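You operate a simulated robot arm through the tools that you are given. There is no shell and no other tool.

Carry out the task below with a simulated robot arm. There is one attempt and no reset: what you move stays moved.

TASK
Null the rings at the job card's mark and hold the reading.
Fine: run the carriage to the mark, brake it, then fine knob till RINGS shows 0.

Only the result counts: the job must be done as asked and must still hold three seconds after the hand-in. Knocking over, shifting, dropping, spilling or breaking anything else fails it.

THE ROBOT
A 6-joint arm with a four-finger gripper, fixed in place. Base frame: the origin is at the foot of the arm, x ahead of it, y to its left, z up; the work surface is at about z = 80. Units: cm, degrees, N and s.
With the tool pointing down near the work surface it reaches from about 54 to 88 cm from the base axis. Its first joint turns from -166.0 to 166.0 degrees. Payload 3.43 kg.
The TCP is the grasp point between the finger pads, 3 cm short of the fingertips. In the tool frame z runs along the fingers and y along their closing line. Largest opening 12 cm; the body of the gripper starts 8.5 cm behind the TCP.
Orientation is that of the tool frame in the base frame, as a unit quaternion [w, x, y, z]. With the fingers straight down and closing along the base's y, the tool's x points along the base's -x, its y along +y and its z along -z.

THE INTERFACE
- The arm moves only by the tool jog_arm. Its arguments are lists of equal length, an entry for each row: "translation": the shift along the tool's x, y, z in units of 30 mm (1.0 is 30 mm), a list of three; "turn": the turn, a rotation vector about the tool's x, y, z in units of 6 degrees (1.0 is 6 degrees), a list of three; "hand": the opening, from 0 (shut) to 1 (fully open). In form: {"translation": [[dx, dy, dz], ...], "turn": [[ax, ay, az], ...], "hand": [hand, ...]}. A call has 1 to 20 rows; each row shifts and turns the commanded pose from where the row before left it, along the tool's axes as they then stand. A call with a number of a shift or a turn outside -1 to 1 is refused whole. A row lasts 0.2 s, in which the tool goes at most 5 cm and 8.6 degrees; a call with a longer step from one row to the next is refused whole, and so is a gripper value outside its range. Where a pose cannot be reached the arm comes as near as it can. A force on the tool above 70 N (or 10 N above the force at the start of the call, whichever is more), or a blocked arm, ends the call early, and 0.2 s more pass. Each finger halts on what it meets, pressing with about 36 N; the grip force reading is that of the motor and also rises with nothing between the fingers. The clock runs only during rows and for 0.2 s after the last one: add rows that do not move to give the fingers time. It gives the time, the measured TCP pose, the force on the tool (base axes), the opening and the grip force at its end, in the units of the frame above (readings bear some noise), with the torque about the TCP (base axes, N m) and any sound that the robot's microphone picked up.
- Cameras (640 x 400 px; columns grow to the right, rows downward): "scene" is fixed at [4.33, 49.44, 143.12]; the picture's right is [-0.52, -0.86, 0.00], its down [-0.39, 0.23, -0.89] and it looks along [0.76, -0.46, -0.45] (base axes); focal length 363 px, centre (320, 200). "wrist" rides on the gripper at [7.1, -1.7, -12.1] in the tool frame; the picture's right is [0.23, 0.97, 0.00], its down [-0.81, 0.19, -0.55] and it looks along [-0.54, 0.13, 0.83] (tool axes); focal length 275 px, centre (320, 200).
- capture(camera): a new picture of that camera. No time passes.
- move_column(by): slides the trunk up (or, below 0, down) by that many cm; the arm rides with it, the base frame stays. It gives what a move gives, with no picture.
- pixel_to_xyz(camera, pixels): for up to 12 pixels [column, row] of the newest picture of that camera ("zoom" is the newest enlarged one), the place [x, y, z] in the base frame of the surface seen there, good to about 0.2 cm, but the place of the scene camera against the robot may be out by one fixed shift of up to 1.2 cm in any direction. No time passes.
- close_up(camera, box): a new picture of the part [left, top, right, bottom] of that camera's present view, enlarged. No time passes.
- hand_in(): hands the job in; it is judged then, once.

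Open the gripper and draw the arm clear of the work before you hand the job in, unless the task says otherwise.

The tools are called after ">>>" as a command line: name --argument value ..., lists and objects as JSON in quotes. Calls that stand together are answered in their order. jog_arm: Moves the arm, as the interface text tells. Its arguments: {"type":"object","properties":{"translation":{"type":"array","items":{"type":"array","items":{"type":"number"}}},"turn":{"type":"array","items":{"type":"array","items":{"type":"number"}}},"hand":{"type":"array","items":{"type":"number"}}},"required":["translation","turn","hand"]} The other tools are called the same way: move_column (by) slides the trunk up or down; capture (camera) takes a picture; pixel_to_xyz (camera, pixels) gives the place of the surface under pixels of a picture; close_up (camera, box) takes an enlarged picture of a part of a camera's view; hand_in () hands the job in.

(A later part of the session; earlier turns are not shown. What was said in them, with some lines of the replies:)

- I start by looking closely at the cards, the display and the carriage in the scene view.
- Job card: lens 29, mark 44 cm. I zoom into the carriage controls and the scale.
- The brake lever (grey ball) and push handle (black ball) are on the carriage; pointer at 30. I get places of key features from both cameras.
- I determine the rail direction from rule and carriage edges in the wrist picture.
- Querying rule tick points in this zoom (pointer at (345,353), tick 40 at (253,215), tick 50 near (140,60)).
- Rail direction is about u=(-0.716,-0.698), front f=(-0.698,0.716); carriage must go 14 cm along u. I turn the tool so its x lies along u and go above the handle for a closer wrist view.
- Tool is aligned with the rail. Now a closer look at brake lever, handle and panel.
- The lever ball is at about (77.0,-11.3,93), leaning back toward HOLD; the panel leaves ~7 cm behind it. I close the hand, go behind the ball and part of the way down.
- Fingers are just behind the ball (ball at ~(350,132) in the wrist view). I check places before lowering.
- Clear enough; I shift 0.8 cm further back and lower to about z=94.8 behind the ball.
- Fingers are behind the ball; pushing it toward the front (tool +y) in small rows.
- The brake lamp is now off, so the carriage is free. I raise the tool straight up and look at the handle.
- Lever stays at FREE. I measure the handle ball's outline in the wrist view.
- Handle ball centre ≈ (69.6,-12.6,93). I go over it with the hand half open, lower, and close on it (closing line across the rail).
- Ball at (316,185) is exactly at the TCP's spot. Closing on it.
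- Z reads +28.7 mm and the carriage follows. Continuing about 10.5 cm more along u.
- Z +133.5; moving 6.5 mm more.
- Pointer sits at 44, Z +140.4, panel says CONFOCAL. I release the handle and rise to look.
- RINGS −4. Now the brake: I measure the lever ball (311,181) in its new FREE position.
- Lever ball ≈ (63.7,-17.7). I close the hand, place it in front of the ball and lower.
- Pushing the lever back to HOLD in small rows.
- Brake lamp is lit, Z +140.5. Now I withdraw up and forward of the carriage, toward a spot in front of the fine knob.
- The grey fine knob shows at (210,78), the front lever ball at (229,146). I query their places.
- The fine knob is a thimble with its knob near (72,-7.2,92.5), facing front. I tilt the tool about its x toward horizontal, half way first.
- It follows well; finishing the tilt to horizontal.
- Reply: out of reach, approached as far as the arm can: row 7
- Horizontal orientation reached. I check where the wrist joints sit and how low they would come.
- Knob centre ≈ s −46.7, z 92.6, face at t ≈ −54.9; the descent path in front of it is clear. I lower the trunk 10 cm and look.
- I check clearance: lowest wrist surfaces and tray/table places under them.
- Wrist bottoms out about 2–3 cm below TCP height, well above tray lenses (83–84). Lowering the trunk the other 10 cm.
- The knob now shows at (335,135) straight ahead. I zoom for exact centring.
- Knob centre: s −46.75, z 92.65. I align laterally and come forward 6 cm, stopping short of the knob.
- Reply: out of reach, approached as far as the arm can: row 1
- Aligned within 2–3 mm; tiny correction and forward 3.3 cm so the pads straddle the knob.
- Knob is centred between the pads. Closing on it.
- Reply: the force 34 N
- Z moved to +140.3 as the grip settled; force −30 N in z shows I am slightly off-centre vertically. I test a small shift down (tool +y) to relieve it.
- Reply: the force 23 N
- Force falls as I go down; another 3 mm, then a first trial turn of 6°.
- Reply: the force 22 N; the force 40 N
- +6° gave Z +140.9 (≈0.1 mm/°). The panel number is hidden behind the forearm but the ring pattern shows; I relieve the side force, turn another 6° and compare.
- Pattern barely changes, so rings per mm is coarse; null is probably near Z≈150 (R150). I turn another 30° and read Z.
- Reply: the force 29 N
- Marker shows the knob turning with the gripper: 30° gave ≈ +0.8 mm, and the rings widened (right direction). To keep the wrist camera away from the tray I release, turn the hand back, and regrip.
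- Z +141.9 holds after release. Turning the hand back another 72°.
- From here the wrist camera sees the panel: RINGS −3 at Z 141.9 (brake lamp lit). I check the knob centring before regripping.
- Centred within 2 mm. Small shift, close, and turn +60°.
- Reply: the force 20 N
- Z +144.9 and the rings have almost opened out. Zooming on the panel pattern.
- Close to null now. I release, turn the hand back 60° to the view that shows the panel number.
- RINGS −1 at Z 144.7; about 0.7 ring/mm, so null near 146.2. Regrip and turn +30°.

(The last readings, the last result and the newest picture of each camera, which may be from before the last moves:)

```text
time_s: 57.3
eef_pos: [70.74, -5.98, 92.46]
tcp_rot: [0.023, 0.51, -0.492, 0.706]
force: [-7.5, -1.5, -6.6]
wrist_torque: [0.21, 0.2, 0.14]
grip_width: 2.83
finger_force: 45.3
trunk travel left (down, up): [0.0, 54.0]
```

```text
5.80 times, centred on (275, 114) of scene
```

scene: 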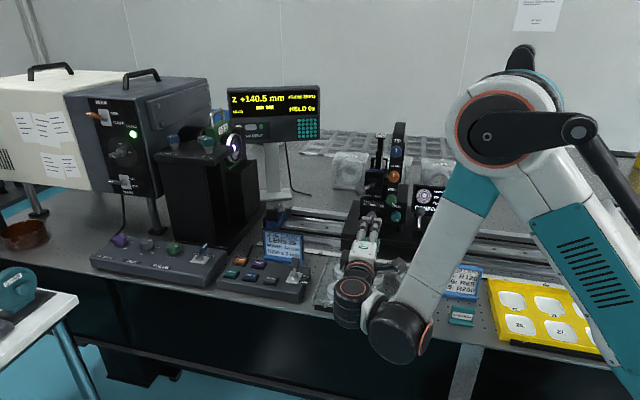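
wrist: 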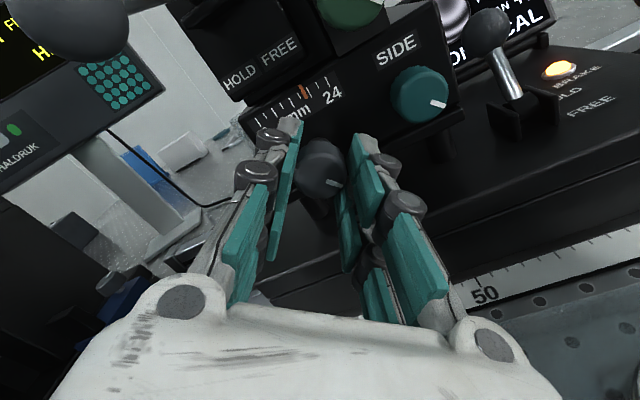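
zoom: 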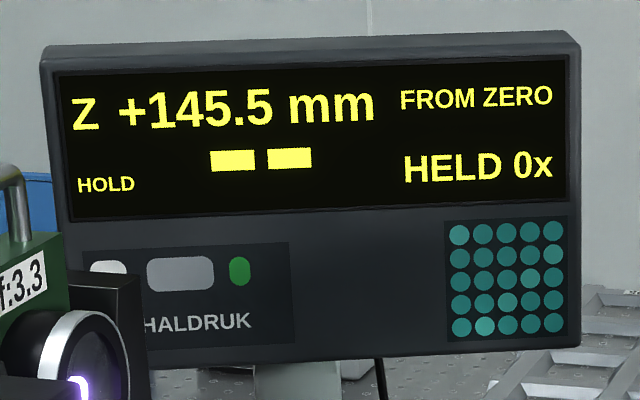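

The pattern is the same as for −1 at Z 145.5 (integer display), so I keep turning in small steps watching the pattern.

>>> jog_arm --translation '[[0, 0, 0], [0, 0, 0], [0, 0, 0]]' --turn '[[0, 0, 1], [0, 0, 1], [0, 0, 0]]' --hand '[0.1, 0.1, 0.1]'

>>> close_up --camera "scene" --box '[220, 80, 480, 280]'

>>> jog_arm --translation '[[0, 0, 0], [0, 0, 0]]' --turn '[[0, 0, 1], [0, 0, 0]]' --hand '[0.1, 0.1]'

>>> close_up --camera "scene" --box '[220, 80, 480, 280]'

```text
time_s: 58.1
eef_pos: [70.7, -6.02, 92.45]
tcp_rot: [-0.051, 0.456, -0.542, 0.704]
force: [-14.2, -4.0, -15.2]
wrist_torque: [0.31, 0.31, -0.13]
grip_width: 2.84
finger_force: 45.4
trunk travel left (down, up): [0.0, 54.0]
```

```text
2.00 times, centred on (350, 180) of scene
```

zoom: 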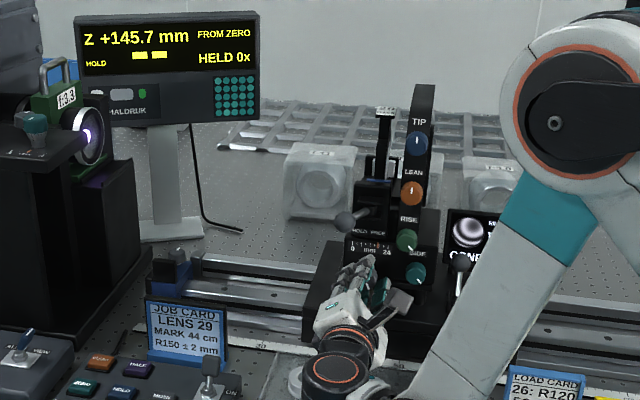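

```text
time_s: 58.7
eef_pos: [70.61, -5.94, 92.43]
tcp_rot: [-0.087, 0.427, -0.565, 0.7]
force: [-18.5, -3.9, -21.2]
wrist_torque: [0.38, 0.39, -0.31]
grip_width: 2.83
finger_force: 45.0
trunk travel left (down, up): [0.0, 54.0]
```

```text
2.00 times, centred on (350, 180) of scene
```

zoom: 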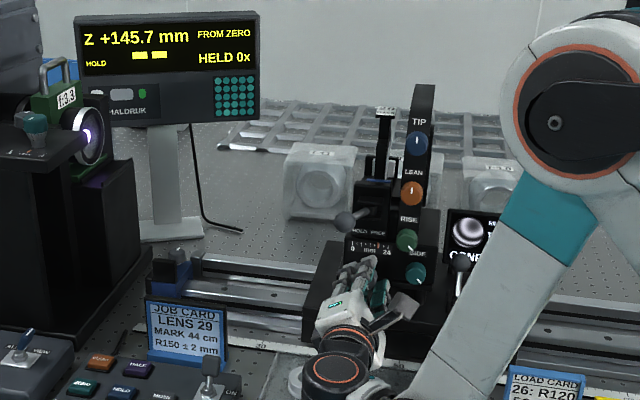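

Z stuck at 145.7 while side force grows; I relieve along the closing line (+y) and turn on.

>>> jog_arm --translation '[[0, 0.06, 0], [0, 0, 0], [0, 0, 0], [0, 0, 0]]' --turn '[[0, 0, 0], [0, 0, 1], [0, 0, 1], [0, 0, 0]]' --hand '[0.1, 0.1, 0.1, 0.1]'

>>> close_up --camera "scene" --box '[220, 80, 480, 280]'

>>> capture --camera "wrist"

```text
time_s: 59.7
eef_pos: [70.71, -6.02, 92.45]
tcp_rot: [-0.161, 0.365, -0.606, 0.688]
force: [-10.2, -4.6, -4.6]
wrist_torque: [0.1, 0.08, 0.01]
grip_width: 2.79
finger_force: 44.9
trunk travel left (down, up): [0.0, 54.0]
```

```text
2.00 times, centred on (350, 180) of scene
```

zoom: 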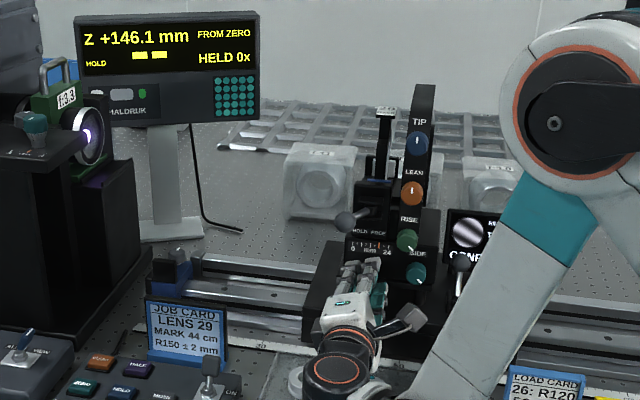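

```text
taken
```

wrist: 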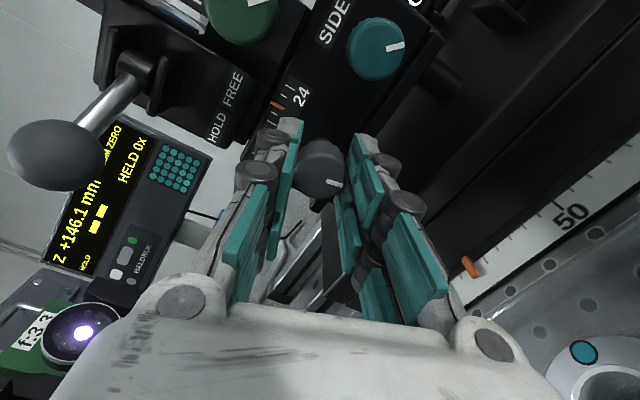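

Pattern is now straight fringes (no rings) at Z 146.1, just past the −1/0 edge. I turn ~10° more to sit mid-window.

>>> jog_arm --translation '[[0, 0, 0], [0, 0, 0], [0, 0, 0]]' --turn '[[0, 0, 0.9], [0, 0, 0.9], [0, 0, 0]]' --hand '[0.1, 0.1, 0.1]'

>>> close_up --camera "scene" --box '[220, 80, 480, 280]'

```text
time_s: 60.5
eef_pos: [70.68, -6.08, 92.39]
tcp_rot: [-0.225, 0.306, -0.638, 0.67]
force: [-4.8, -8.2, 4.4]
wrist_torque: [-0.13, -0.12, -0.25]
grip_width: 2.78
finger_force: 45.4
trunk travel left (down, up): [0.0, 54.0]
```

```text
2.00 times, centred on (350, 180) of scene
```

zoom: 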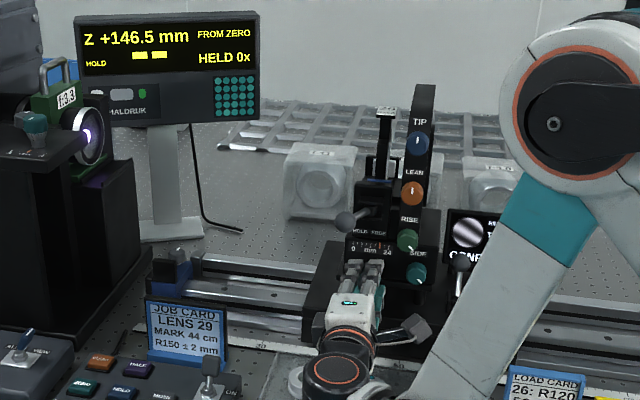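

Z 146.5, still no rings. A further 4°, then open the hand and look.

>>> jog_arm --translation '[[0, 0, 0], [0, 0, 0], [0, 0, 0], [0, 0, 0]]' --turn '[[0, 0, 0.7], [0, 0, 0], [0, 0, 0], [0, 0, 0]]' --hand '[0.1, 0.1, 0.4, 0.4]'

>>> close_up --camera "scene" --box '[220, 80, 480, 280]'

```text
time_s: 61.5
eef_pos: [70.68, -6.06, 92.3]
tcp_rot: [-0.249, 0.282, -0.649, 0.662]
force: [0.3, -0.6, 0.1]
wrist_torque: [0.0, -0.04, -0.01]
grip_width: 4.78
finger_force: 0.0
trunk travel left (down, up): [0.0, 54.0]
```

```text
2.00 times, centred on (350, 180) of scene
```

zoom: 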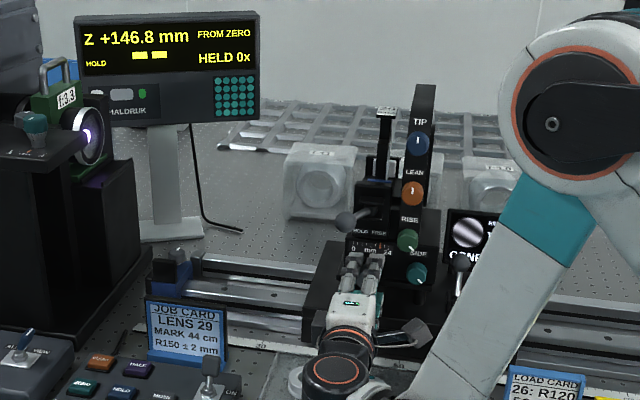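

Z 146.8, straight fringes, released cleanly. Withdrawing straight back 9 cm from the knob.

>>> jog_arm --translation '[[0, 0, -0.3], [0, 0, -0.5], [0, 0, -0.7], [0, 0, -0.75], [0, 0, -0.75], [0, 0, 0]]' --turn '[[0, 0, 0], [0, 0, 0], [0, 0, 0], [0, 0, 0], [0, 0, 0], [0, 0, 0]]' --hand '[0.4, 0.4, 0.4, 0.4, 0.4, 0.4]'

>>> close_up --camera "scene" --box '[220, 80, 480, 280]'

>>> capture --camera "wrist"

```text
time_s: 62.9
eef_pos: [64.81, 0.83, 93.0]
tcp_rot: [-0.247, 0.283, -0.649, 0.661]
force: [-1.0, 0.2, 0.4]
wrist_torque: [0.01, 0.0, -0.03]
grip_width: 4.76
finger_force: 0.1
out of reach, approached as far as the arm can: row 5
trunk travel left (down, up): [0.0, 54.0]
```

```text
2.00 times, centred on (350, 180) of scene
```

zoom: 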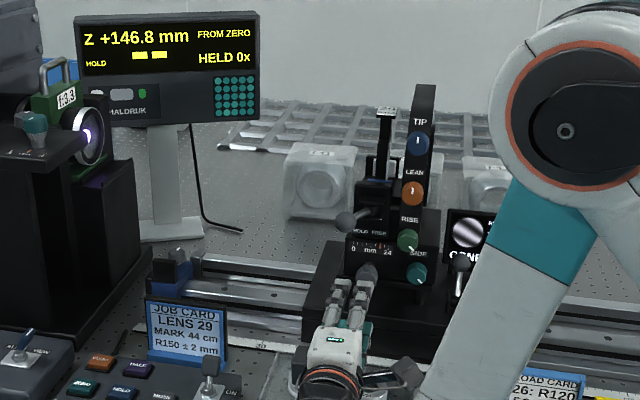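

```text
taken
```

wrist: 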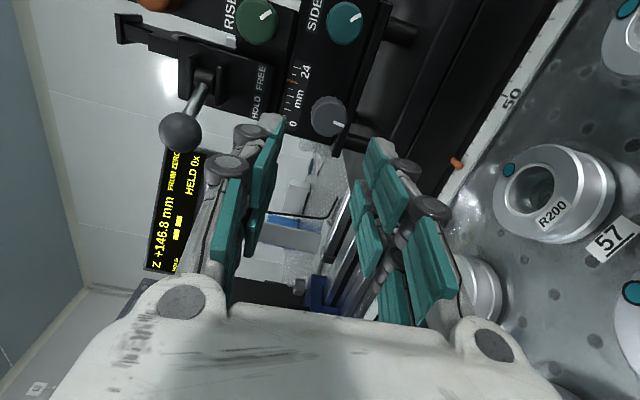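

Clear of the knob (tips ≈3 cm in front of the lever ball). Raising the trunk 20 cm.

>>> move_column --by 20

>>> capture --camera "scene"

>>> capture --camera "wrist"

```text
time_s: 65.0
eef_pos: [64.8, 0.82, 113.05]
tcp_rot: [-0.249, 0.284, -0.649, 0.661]
force: [-0.4, -0.3, -0.4]
wrist_torque: [0.0, 0.01, 0.02]
grip_width: 4.81
finger_force: 0.1
trunk travel left (down, up): [-20.0, 34.0]
```

```text
taken
```

scene: 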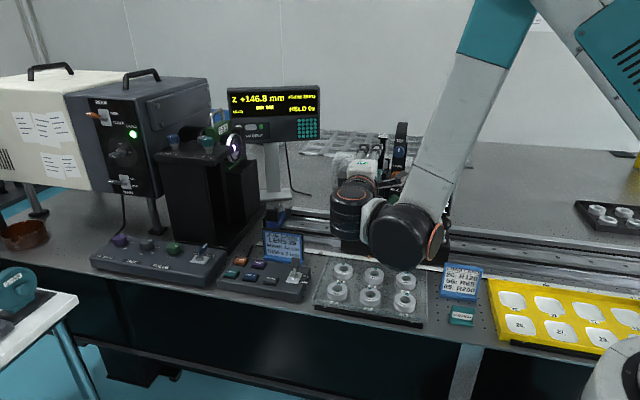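

```text
taken
```

wrist: 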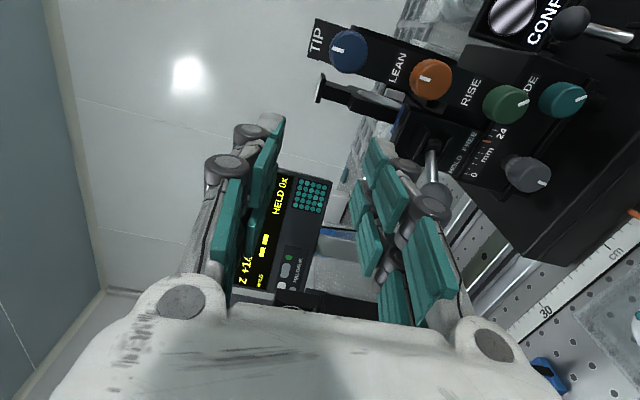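

I turn the tool back to pointing down, at this height.

>>> jog_arm --translation '[[0, 0, 0], [0, 0, 0], [0, 0, 0], [0, 0, 0], [0, 0, 0], [0, 0, 0], [0, 0, 0], [0, 0, 0], [0, 0, 0], [0, 0, 0], [0, 0, 0], [0, 0, 0], [0, 0, 0], [0, 0, 0], [0, 0, 0], [0, 0, 0], [0, 0, 0]]' --turn '[[0, 0, 0.5], [-1, 0, 0], [-1, 0, 0], [-1, 0, 0], [-1, 0, 0], [-1, 0, 0], [-1, 0, 0], [-1, 0, 0], [-1, 0, 0], [-1, 0, 0], [-1, 0, 0], [-1, 0, 0], [-1, 0, 0], [-1, 0, 0], [-1, 0, 0], [-1, 0, 0], [0, 0, 0]]' --hand '[0.4, 0.4, 0.4, 0.4, 0.4, 0.4, 0.4, 0.4, 0.4, 0.4, 0.4, 0.4, 0.4, 0.4, 0.4, 0.4, 0.4]'

>>> capture --camera "scene"

>>> close_up --camera "scene" --box '[410, 170, 480, 250]'

>>> pixel_to_xyz --camera "scene" --pixels '[[235, 150], [250, 175], [200, 160], [245, 215], [205, 140], [292, 246], [263, 277], [296, 272], [208, 252], [300, 240]]'

```text
time_s: 68.6
eef_pos: [64.89, 0.69, 113.11]
tcp_rot: [-0.001, -0.377, 0.926, 0.002]
force: [-0.5, 0.4, 0.0]
wrist_torque: [0.03, 0.0, 0.0]
grip_width: 4.78
finger_force: 0.0
trunk travel left (down, up): [-20.0, 34.0]
```

```text
taken
```

scene: 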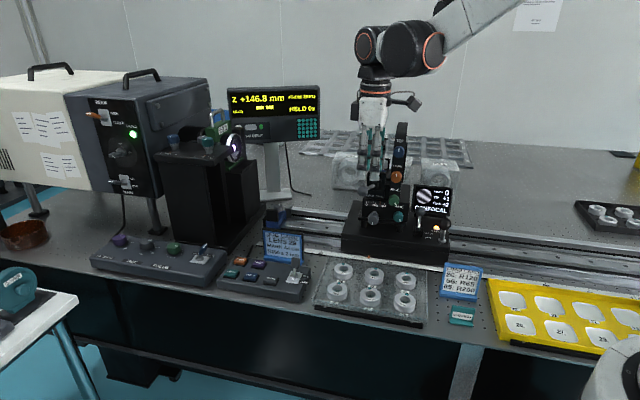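

```text
5.00 times, centred on (445, 210) of scene
```

zoom: 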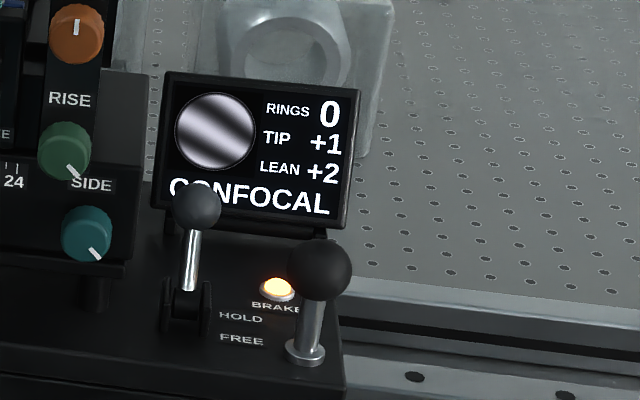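

```text
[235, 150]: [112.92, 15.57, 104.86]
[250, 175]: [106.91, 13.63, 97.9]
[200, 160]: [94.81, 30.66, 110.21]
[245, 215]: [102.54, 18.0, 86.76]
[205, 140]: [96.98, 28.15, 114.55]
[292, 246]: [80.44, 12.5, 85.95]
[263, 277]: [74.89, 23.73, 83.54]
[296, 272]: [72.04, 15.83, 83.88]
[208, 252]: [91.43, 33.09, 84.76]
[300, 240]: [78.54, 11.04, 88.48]
```

Panel confirms RINGS 0, CONFOCAL, brake lamp lit. Now I go over the keypad for the HOLD button, hand closed.

>>> jog_arm --translation '[[0, 0.5, 0], [0, 0.5, 0], [0, 0.5, 0], [-0.85, 0.18, 0], [-0.85, 0.18, 0], [-0.85, 0.18, 0], [-0.85, 0.18, 0], [-0.85, 0.18, 0], [-0.85, 0.18, 0], [-0.85, 0.18, 0], [-0.85, 0.18, 0], [0, 0, 0.5], [0, 0, 0.5], [0, 0, 0]]' --turn '[[0, 0, 0], [0, 0, 0], [0, 0, 0], [0, 0, 0], [0, 0, 0], [0, 0, 0], [0, 0, 0], [0, 0, 0], [0, 0, 0], [0, 0, 0], [0, 0, 0], [0, 0, 0], [0, 0, 0], [0, 0, 0]]' --hand '[0, 0, 0, 0, 0, 0, 0, 0, 0, 0, 0, 0, 0, 0]'

>>> capture --camera "wrist"

>>> capture --camera "scene"

```text
time_s: 71.6
eef_pos: [73.36, 21.36, 109.95]
tcp_rot: [-0.001, -0.376, 0.926, 0.002]
force: [0.2, -0.3, 0.4]
wrist_torque: [0.02, 0.01, 0.01]
grip_width: 0.0
finger_force: 33.5
trunk travel left (down, up): [-20.0, 34.0]
```

```text
taken
```

wrist: 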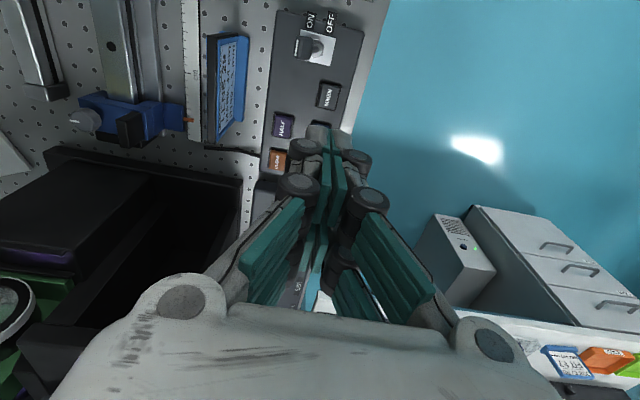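

```text
taken
```

scene: 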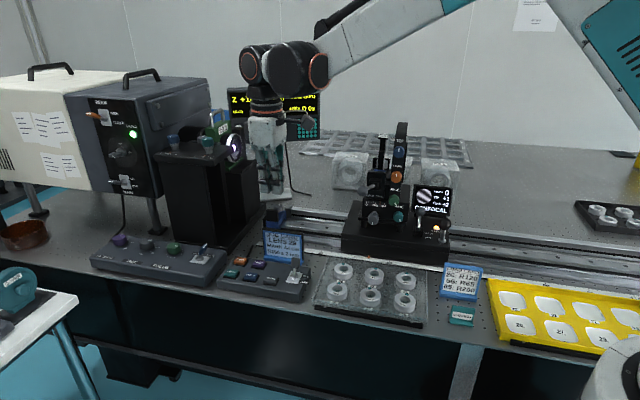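

HOLD is hidden behind the fingertips; I measure the visible buttons here and in the scene to fix the offset.

>>> pixel_to_xyz --camera "wrist" --pixels '[[328, 95], [283, 125], [277, 160], [320, 126], [322, 106]]'

>>> close_up --camera "wrist" --box '[240, 0, 400, 200]'

>>> close_up --camera "scene" --box '[210, 220, 330, 300]'

>>> pixel_to_xyz --camera "zoom" --pixels '[[172, 200], [264, 214], [126, 262], [223, 276], [325, 292]]'

```text
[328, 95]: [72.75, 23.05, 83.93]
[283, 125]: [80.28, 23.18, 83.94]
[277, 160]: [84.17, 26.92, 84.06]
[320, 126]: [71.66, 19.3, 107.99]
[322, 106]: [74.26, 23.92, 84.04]
```

```text
2.00 times, centred on (320, 100) of wrist
```

zoom: 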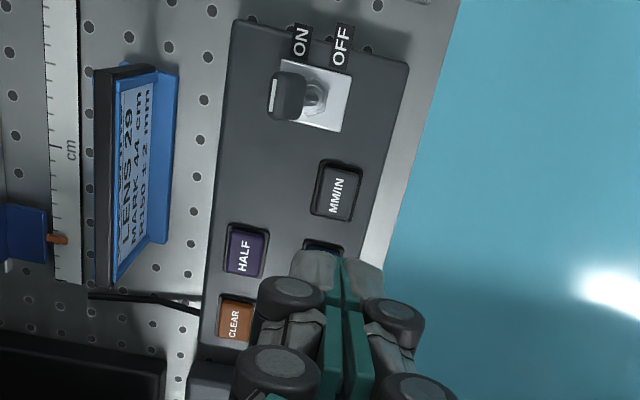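

```text
5.00 times, centred on (270, 260) of scene
```

zoom: 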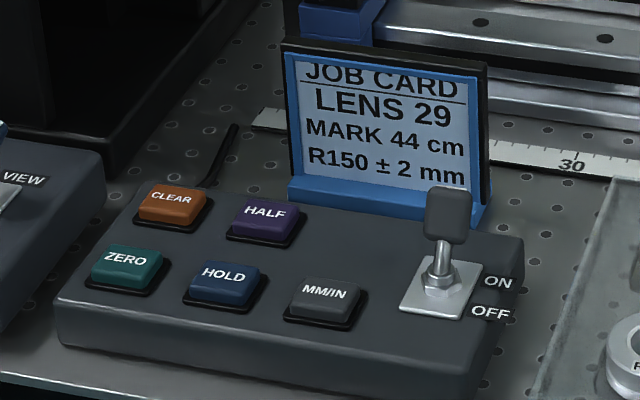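

```text
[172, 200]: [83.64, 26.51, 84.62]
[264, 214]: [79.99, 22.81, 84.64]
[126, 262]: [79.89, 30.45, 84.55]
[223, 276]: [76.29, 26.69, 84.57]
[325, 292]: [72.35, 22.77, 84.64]
```

HOLD in robot coordinates ≈ (76.7,27.0,84.0). I go over it and down to just above it.

>>> jog_arm --translation '[[-0.703, 0.19, 0], [-0.703, 0.19, 0], [-0.703, 0.19, 0], [0, 0, 0.89], [0, 0, 0.89], [0, 0, 0.89], [0, 0, 0.89], [0, 0, 0.89], [0, 0, 0.89], [0, 0, 0.89], [0, 0, 0.6], [0, 0, 0]]' --turn '[[0, 0, 0], [0, 0, 0], [0, 0, 0], [0, 0, 0], [0, 0, 0], [0, 0, 0], [0, 0, 0], [0, 0, 0], [0, 0, 0], [0, 0, 0], [0, 0, 0], [0, 0, 0]]' --hand '[0, 0, 0, 0, 0, 0, 0, 0, 0, 0, 0, 0]'

>>> close_up --camera "scene" --box '[200, 180, 340, 310]'

>>> capture --camera "wrist"

```text
time_s: 74.2
eef_pos: [76.59, 26.92, 89.72]
tcp_rot: [0.0, -0.376, 0.927, 0.002]
force: [-0.4, 0.1, -0.6]
wrist_torque: [-0.06, 0.01, 0.0]
grip_width: 0.0
finger_force: 33.0
trunk travel left (down, up): [-20.0, 34.0]
```

```text
3.08 times, centred on (270, 245) of scene
```

zoom: 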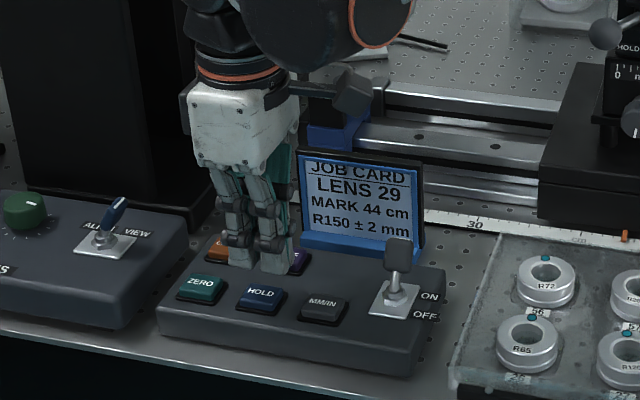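

```text
taken
```

wrist: 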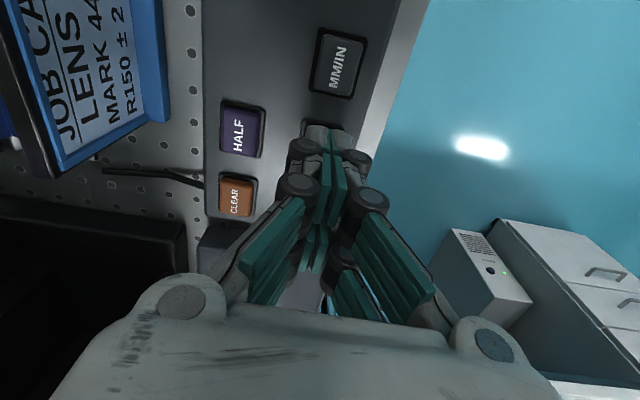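

Tips are about 2.7 cm above HOLD. I press down in small rows to just past contact, then lift.

>>> jog_arm --translation '[[0, 0, 0.3], [0, 0, 0.3], [0, 0, 0.2], [0, 0, 0.1], [0, 0, 0.07], [0, 0, 0]]' --turn '[[0, 0, 0], [0, 0, 0], [0, 0, 0], [0, 0, 0], [0, 0, 0], [0, 0, 0]]' --hand '[0, 0, 0, 0, 0, 0]'

>>> close_up --camera "scene" --box '[200, 80, 340, 310]'

```text
time_s: 75.6
eef_pos: [76.64, 26.9, 86.69]
tcp_rot: [0.0, -0.376, 0.927, 0.002]
force: [0.0, 0.0, -0.5]
wrist_torque: [-0.01, 0.02, 0.02]
grip_width: 0.02
finger_force: 33.8
trunk travel left (down, up): [-20.0, 34.0]
```

```text
1.74 times, centred on (270, 195) of scene
```

zoom: 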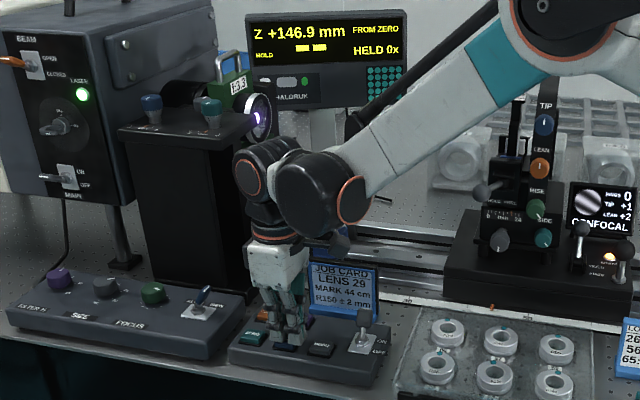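

No contact yet (z 86.69). Continuing in 1.5 mm steps.

>>> jog_arm --translation '[[0, 0, 0.05], [0, 0, 0.05], [0, 0, 0]]' --turn '[[0, 0, 0], [0, 0, 0], [0, 0, 0]]' --hand '[0, 0, 0]'

>>> close_up --camera "scene" --box '[220, 80, 330, 149]'

>>> close_up --camera "scene" --box '[210, 220, 330, 300]'

```text
time_s: 76.4
eef_pos: [76.67, 26.9, 86.38]
tcp_rot: [0.0, -0.377, 0.926, 0.002]
force: [1.3, 0.4, 2.5]
wrist_torque: [-0.01, -0.04, 0.01]
grip_width: 0.62
finger_force: 33.5
trunk travel left (down, up): [-20.0, 34.0]
heard: click
```

```text
5.80 times, centred on (275, 114) of scene
```

zoom: 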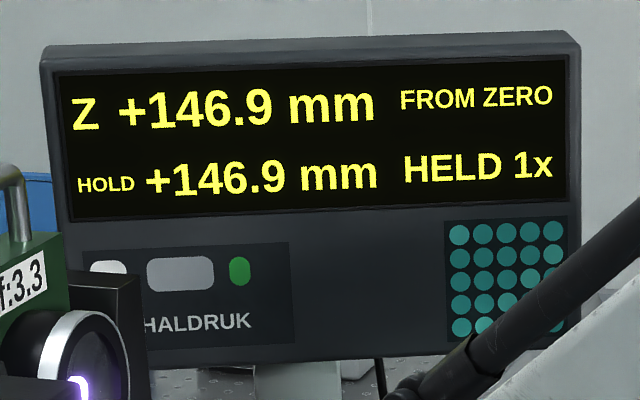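

```text
5.00 times, centred on (270, 260) of scene
```

zoom: 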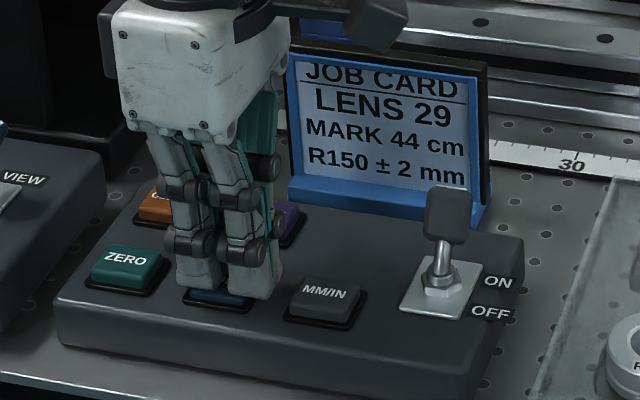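

Click heard; display shows HOLD +146.9, HELD 1x. Lifting straight off and drawing clear.

>>> jog_arm --translation '[[0, 0, -0.2], [0, 0, -0.5], [0, 0, -0.9], [0, 0, -0.9], [0, 0, -0.9], [0, 0, -0.9], [0, 0, -0.9], [0, 0, -0.9], [0, 0, -0.9], [0, 0, -0.9], [0, 0, -0.9], [0.6, 0.3, 0], [0.6, 0.3, 0], [0, 0, 0]]' --turn '[[0, 0, 0], [0, 0, 0], [0, 0, 0], [0, 0, 0], [0, 0, 0], [0, 0, 0], [0, 0, 0], [0, 0, 0], [0, 0, 0], [0, 0, 0], [0, 0, 0], [0, 0, 0], [0, 0, 0], [0, 0, 0]]' --hand '[0, 0, 0, 0, 0, 0, 0, 0, 0.5, 1, 1, 1, 1, 1]'

>>> capture --camera "scene"

>>> close_up --camera "scene" --box '[220, 80, 330, 149]'

>>> close_up --camera "scene" --box '[340, 120, 480, 280]'

>>> close_up --camera "scene" --box '[210, 220, 330, 300]'

```text
time_s: 79.4
eef_pos: [73.08, 25.64, 112.76]
tcp_rot: [-0.001, -0.375, 0.927, 0.001]
force: [-0.7, 0.0, -0.2]
wrist_torque: [-0.01, 0.03, -0.02]
grip_width: 12.0
finger_force: 0.1
trunk travel left (down, up): [-20.0, 34.0]
```

```text
taken
```

scene: 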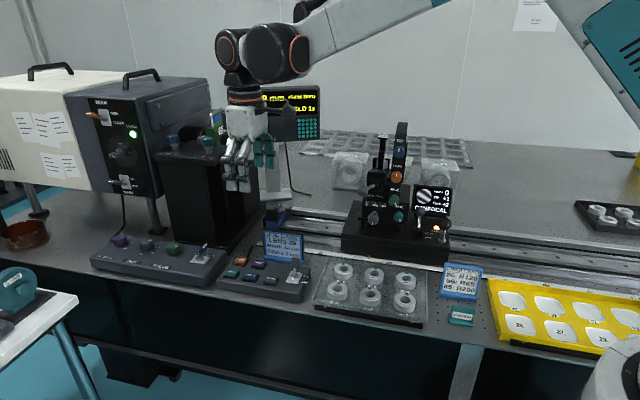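

```text
5.80 times, centred on (275, 114) of scene
```

zoom: 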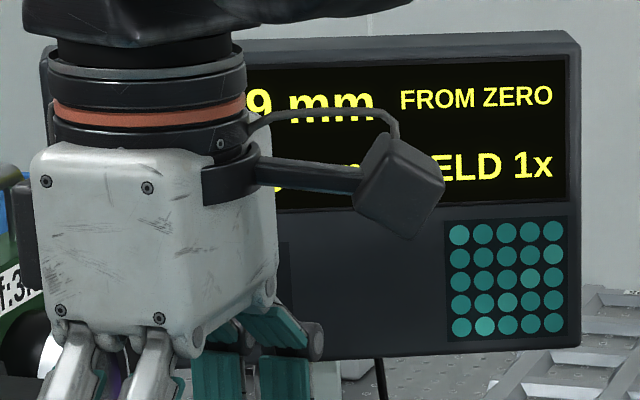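

```text
2.50 times, centred on (410, 200) of scene
```

zoom: 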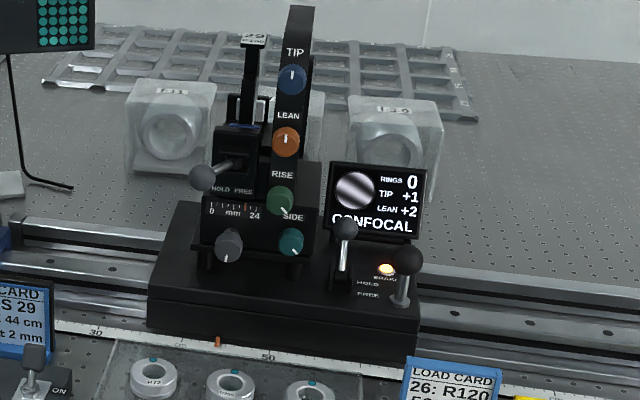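

```text
5.00 times, centred on (270, 260) of scene
```

zoom: 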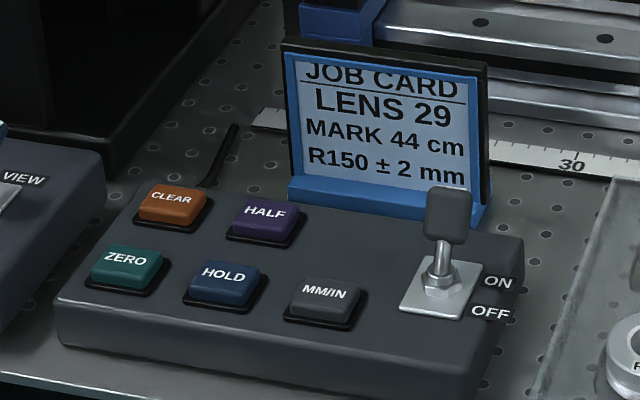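

Everything holds: pointer at 44, brake lit, RINGS 0, HELD 1x, keypad and cards undisturbed, gripper open and clear. Handing in.

>>> hand_in

```text
The job is handed in.
```

The rings are nulled at the 44 cm mark and the reading is held. At hand-in the panel showed RINGS 0, the brake lamp was lit, and the display read HOLD +146.9 mm, HELD 1x.

- **Carriage:** I freed the brake, ran the carriage from 30 to 44 cm (Z +140.4 mm at the mark), and braked it again. The pointer still sat at 44 at the end.
- **Fine knob:** RINGS read −4 at the mark. Turning the fine knob brought it to 0, with Z in the middle of the range where RINGS reads 0.
- **Held value:** +146.9 mm is outside the job card's R150 ± 2 mm. I held it because the task asked for the null at the mark, not for a particular radius.
- **Not changed:** TIP +1 and LEAN +2 are still showing, since the task covered only the rings.

The gripper was open and clear of the work, and nothing else looked disturbed in the last pictures.
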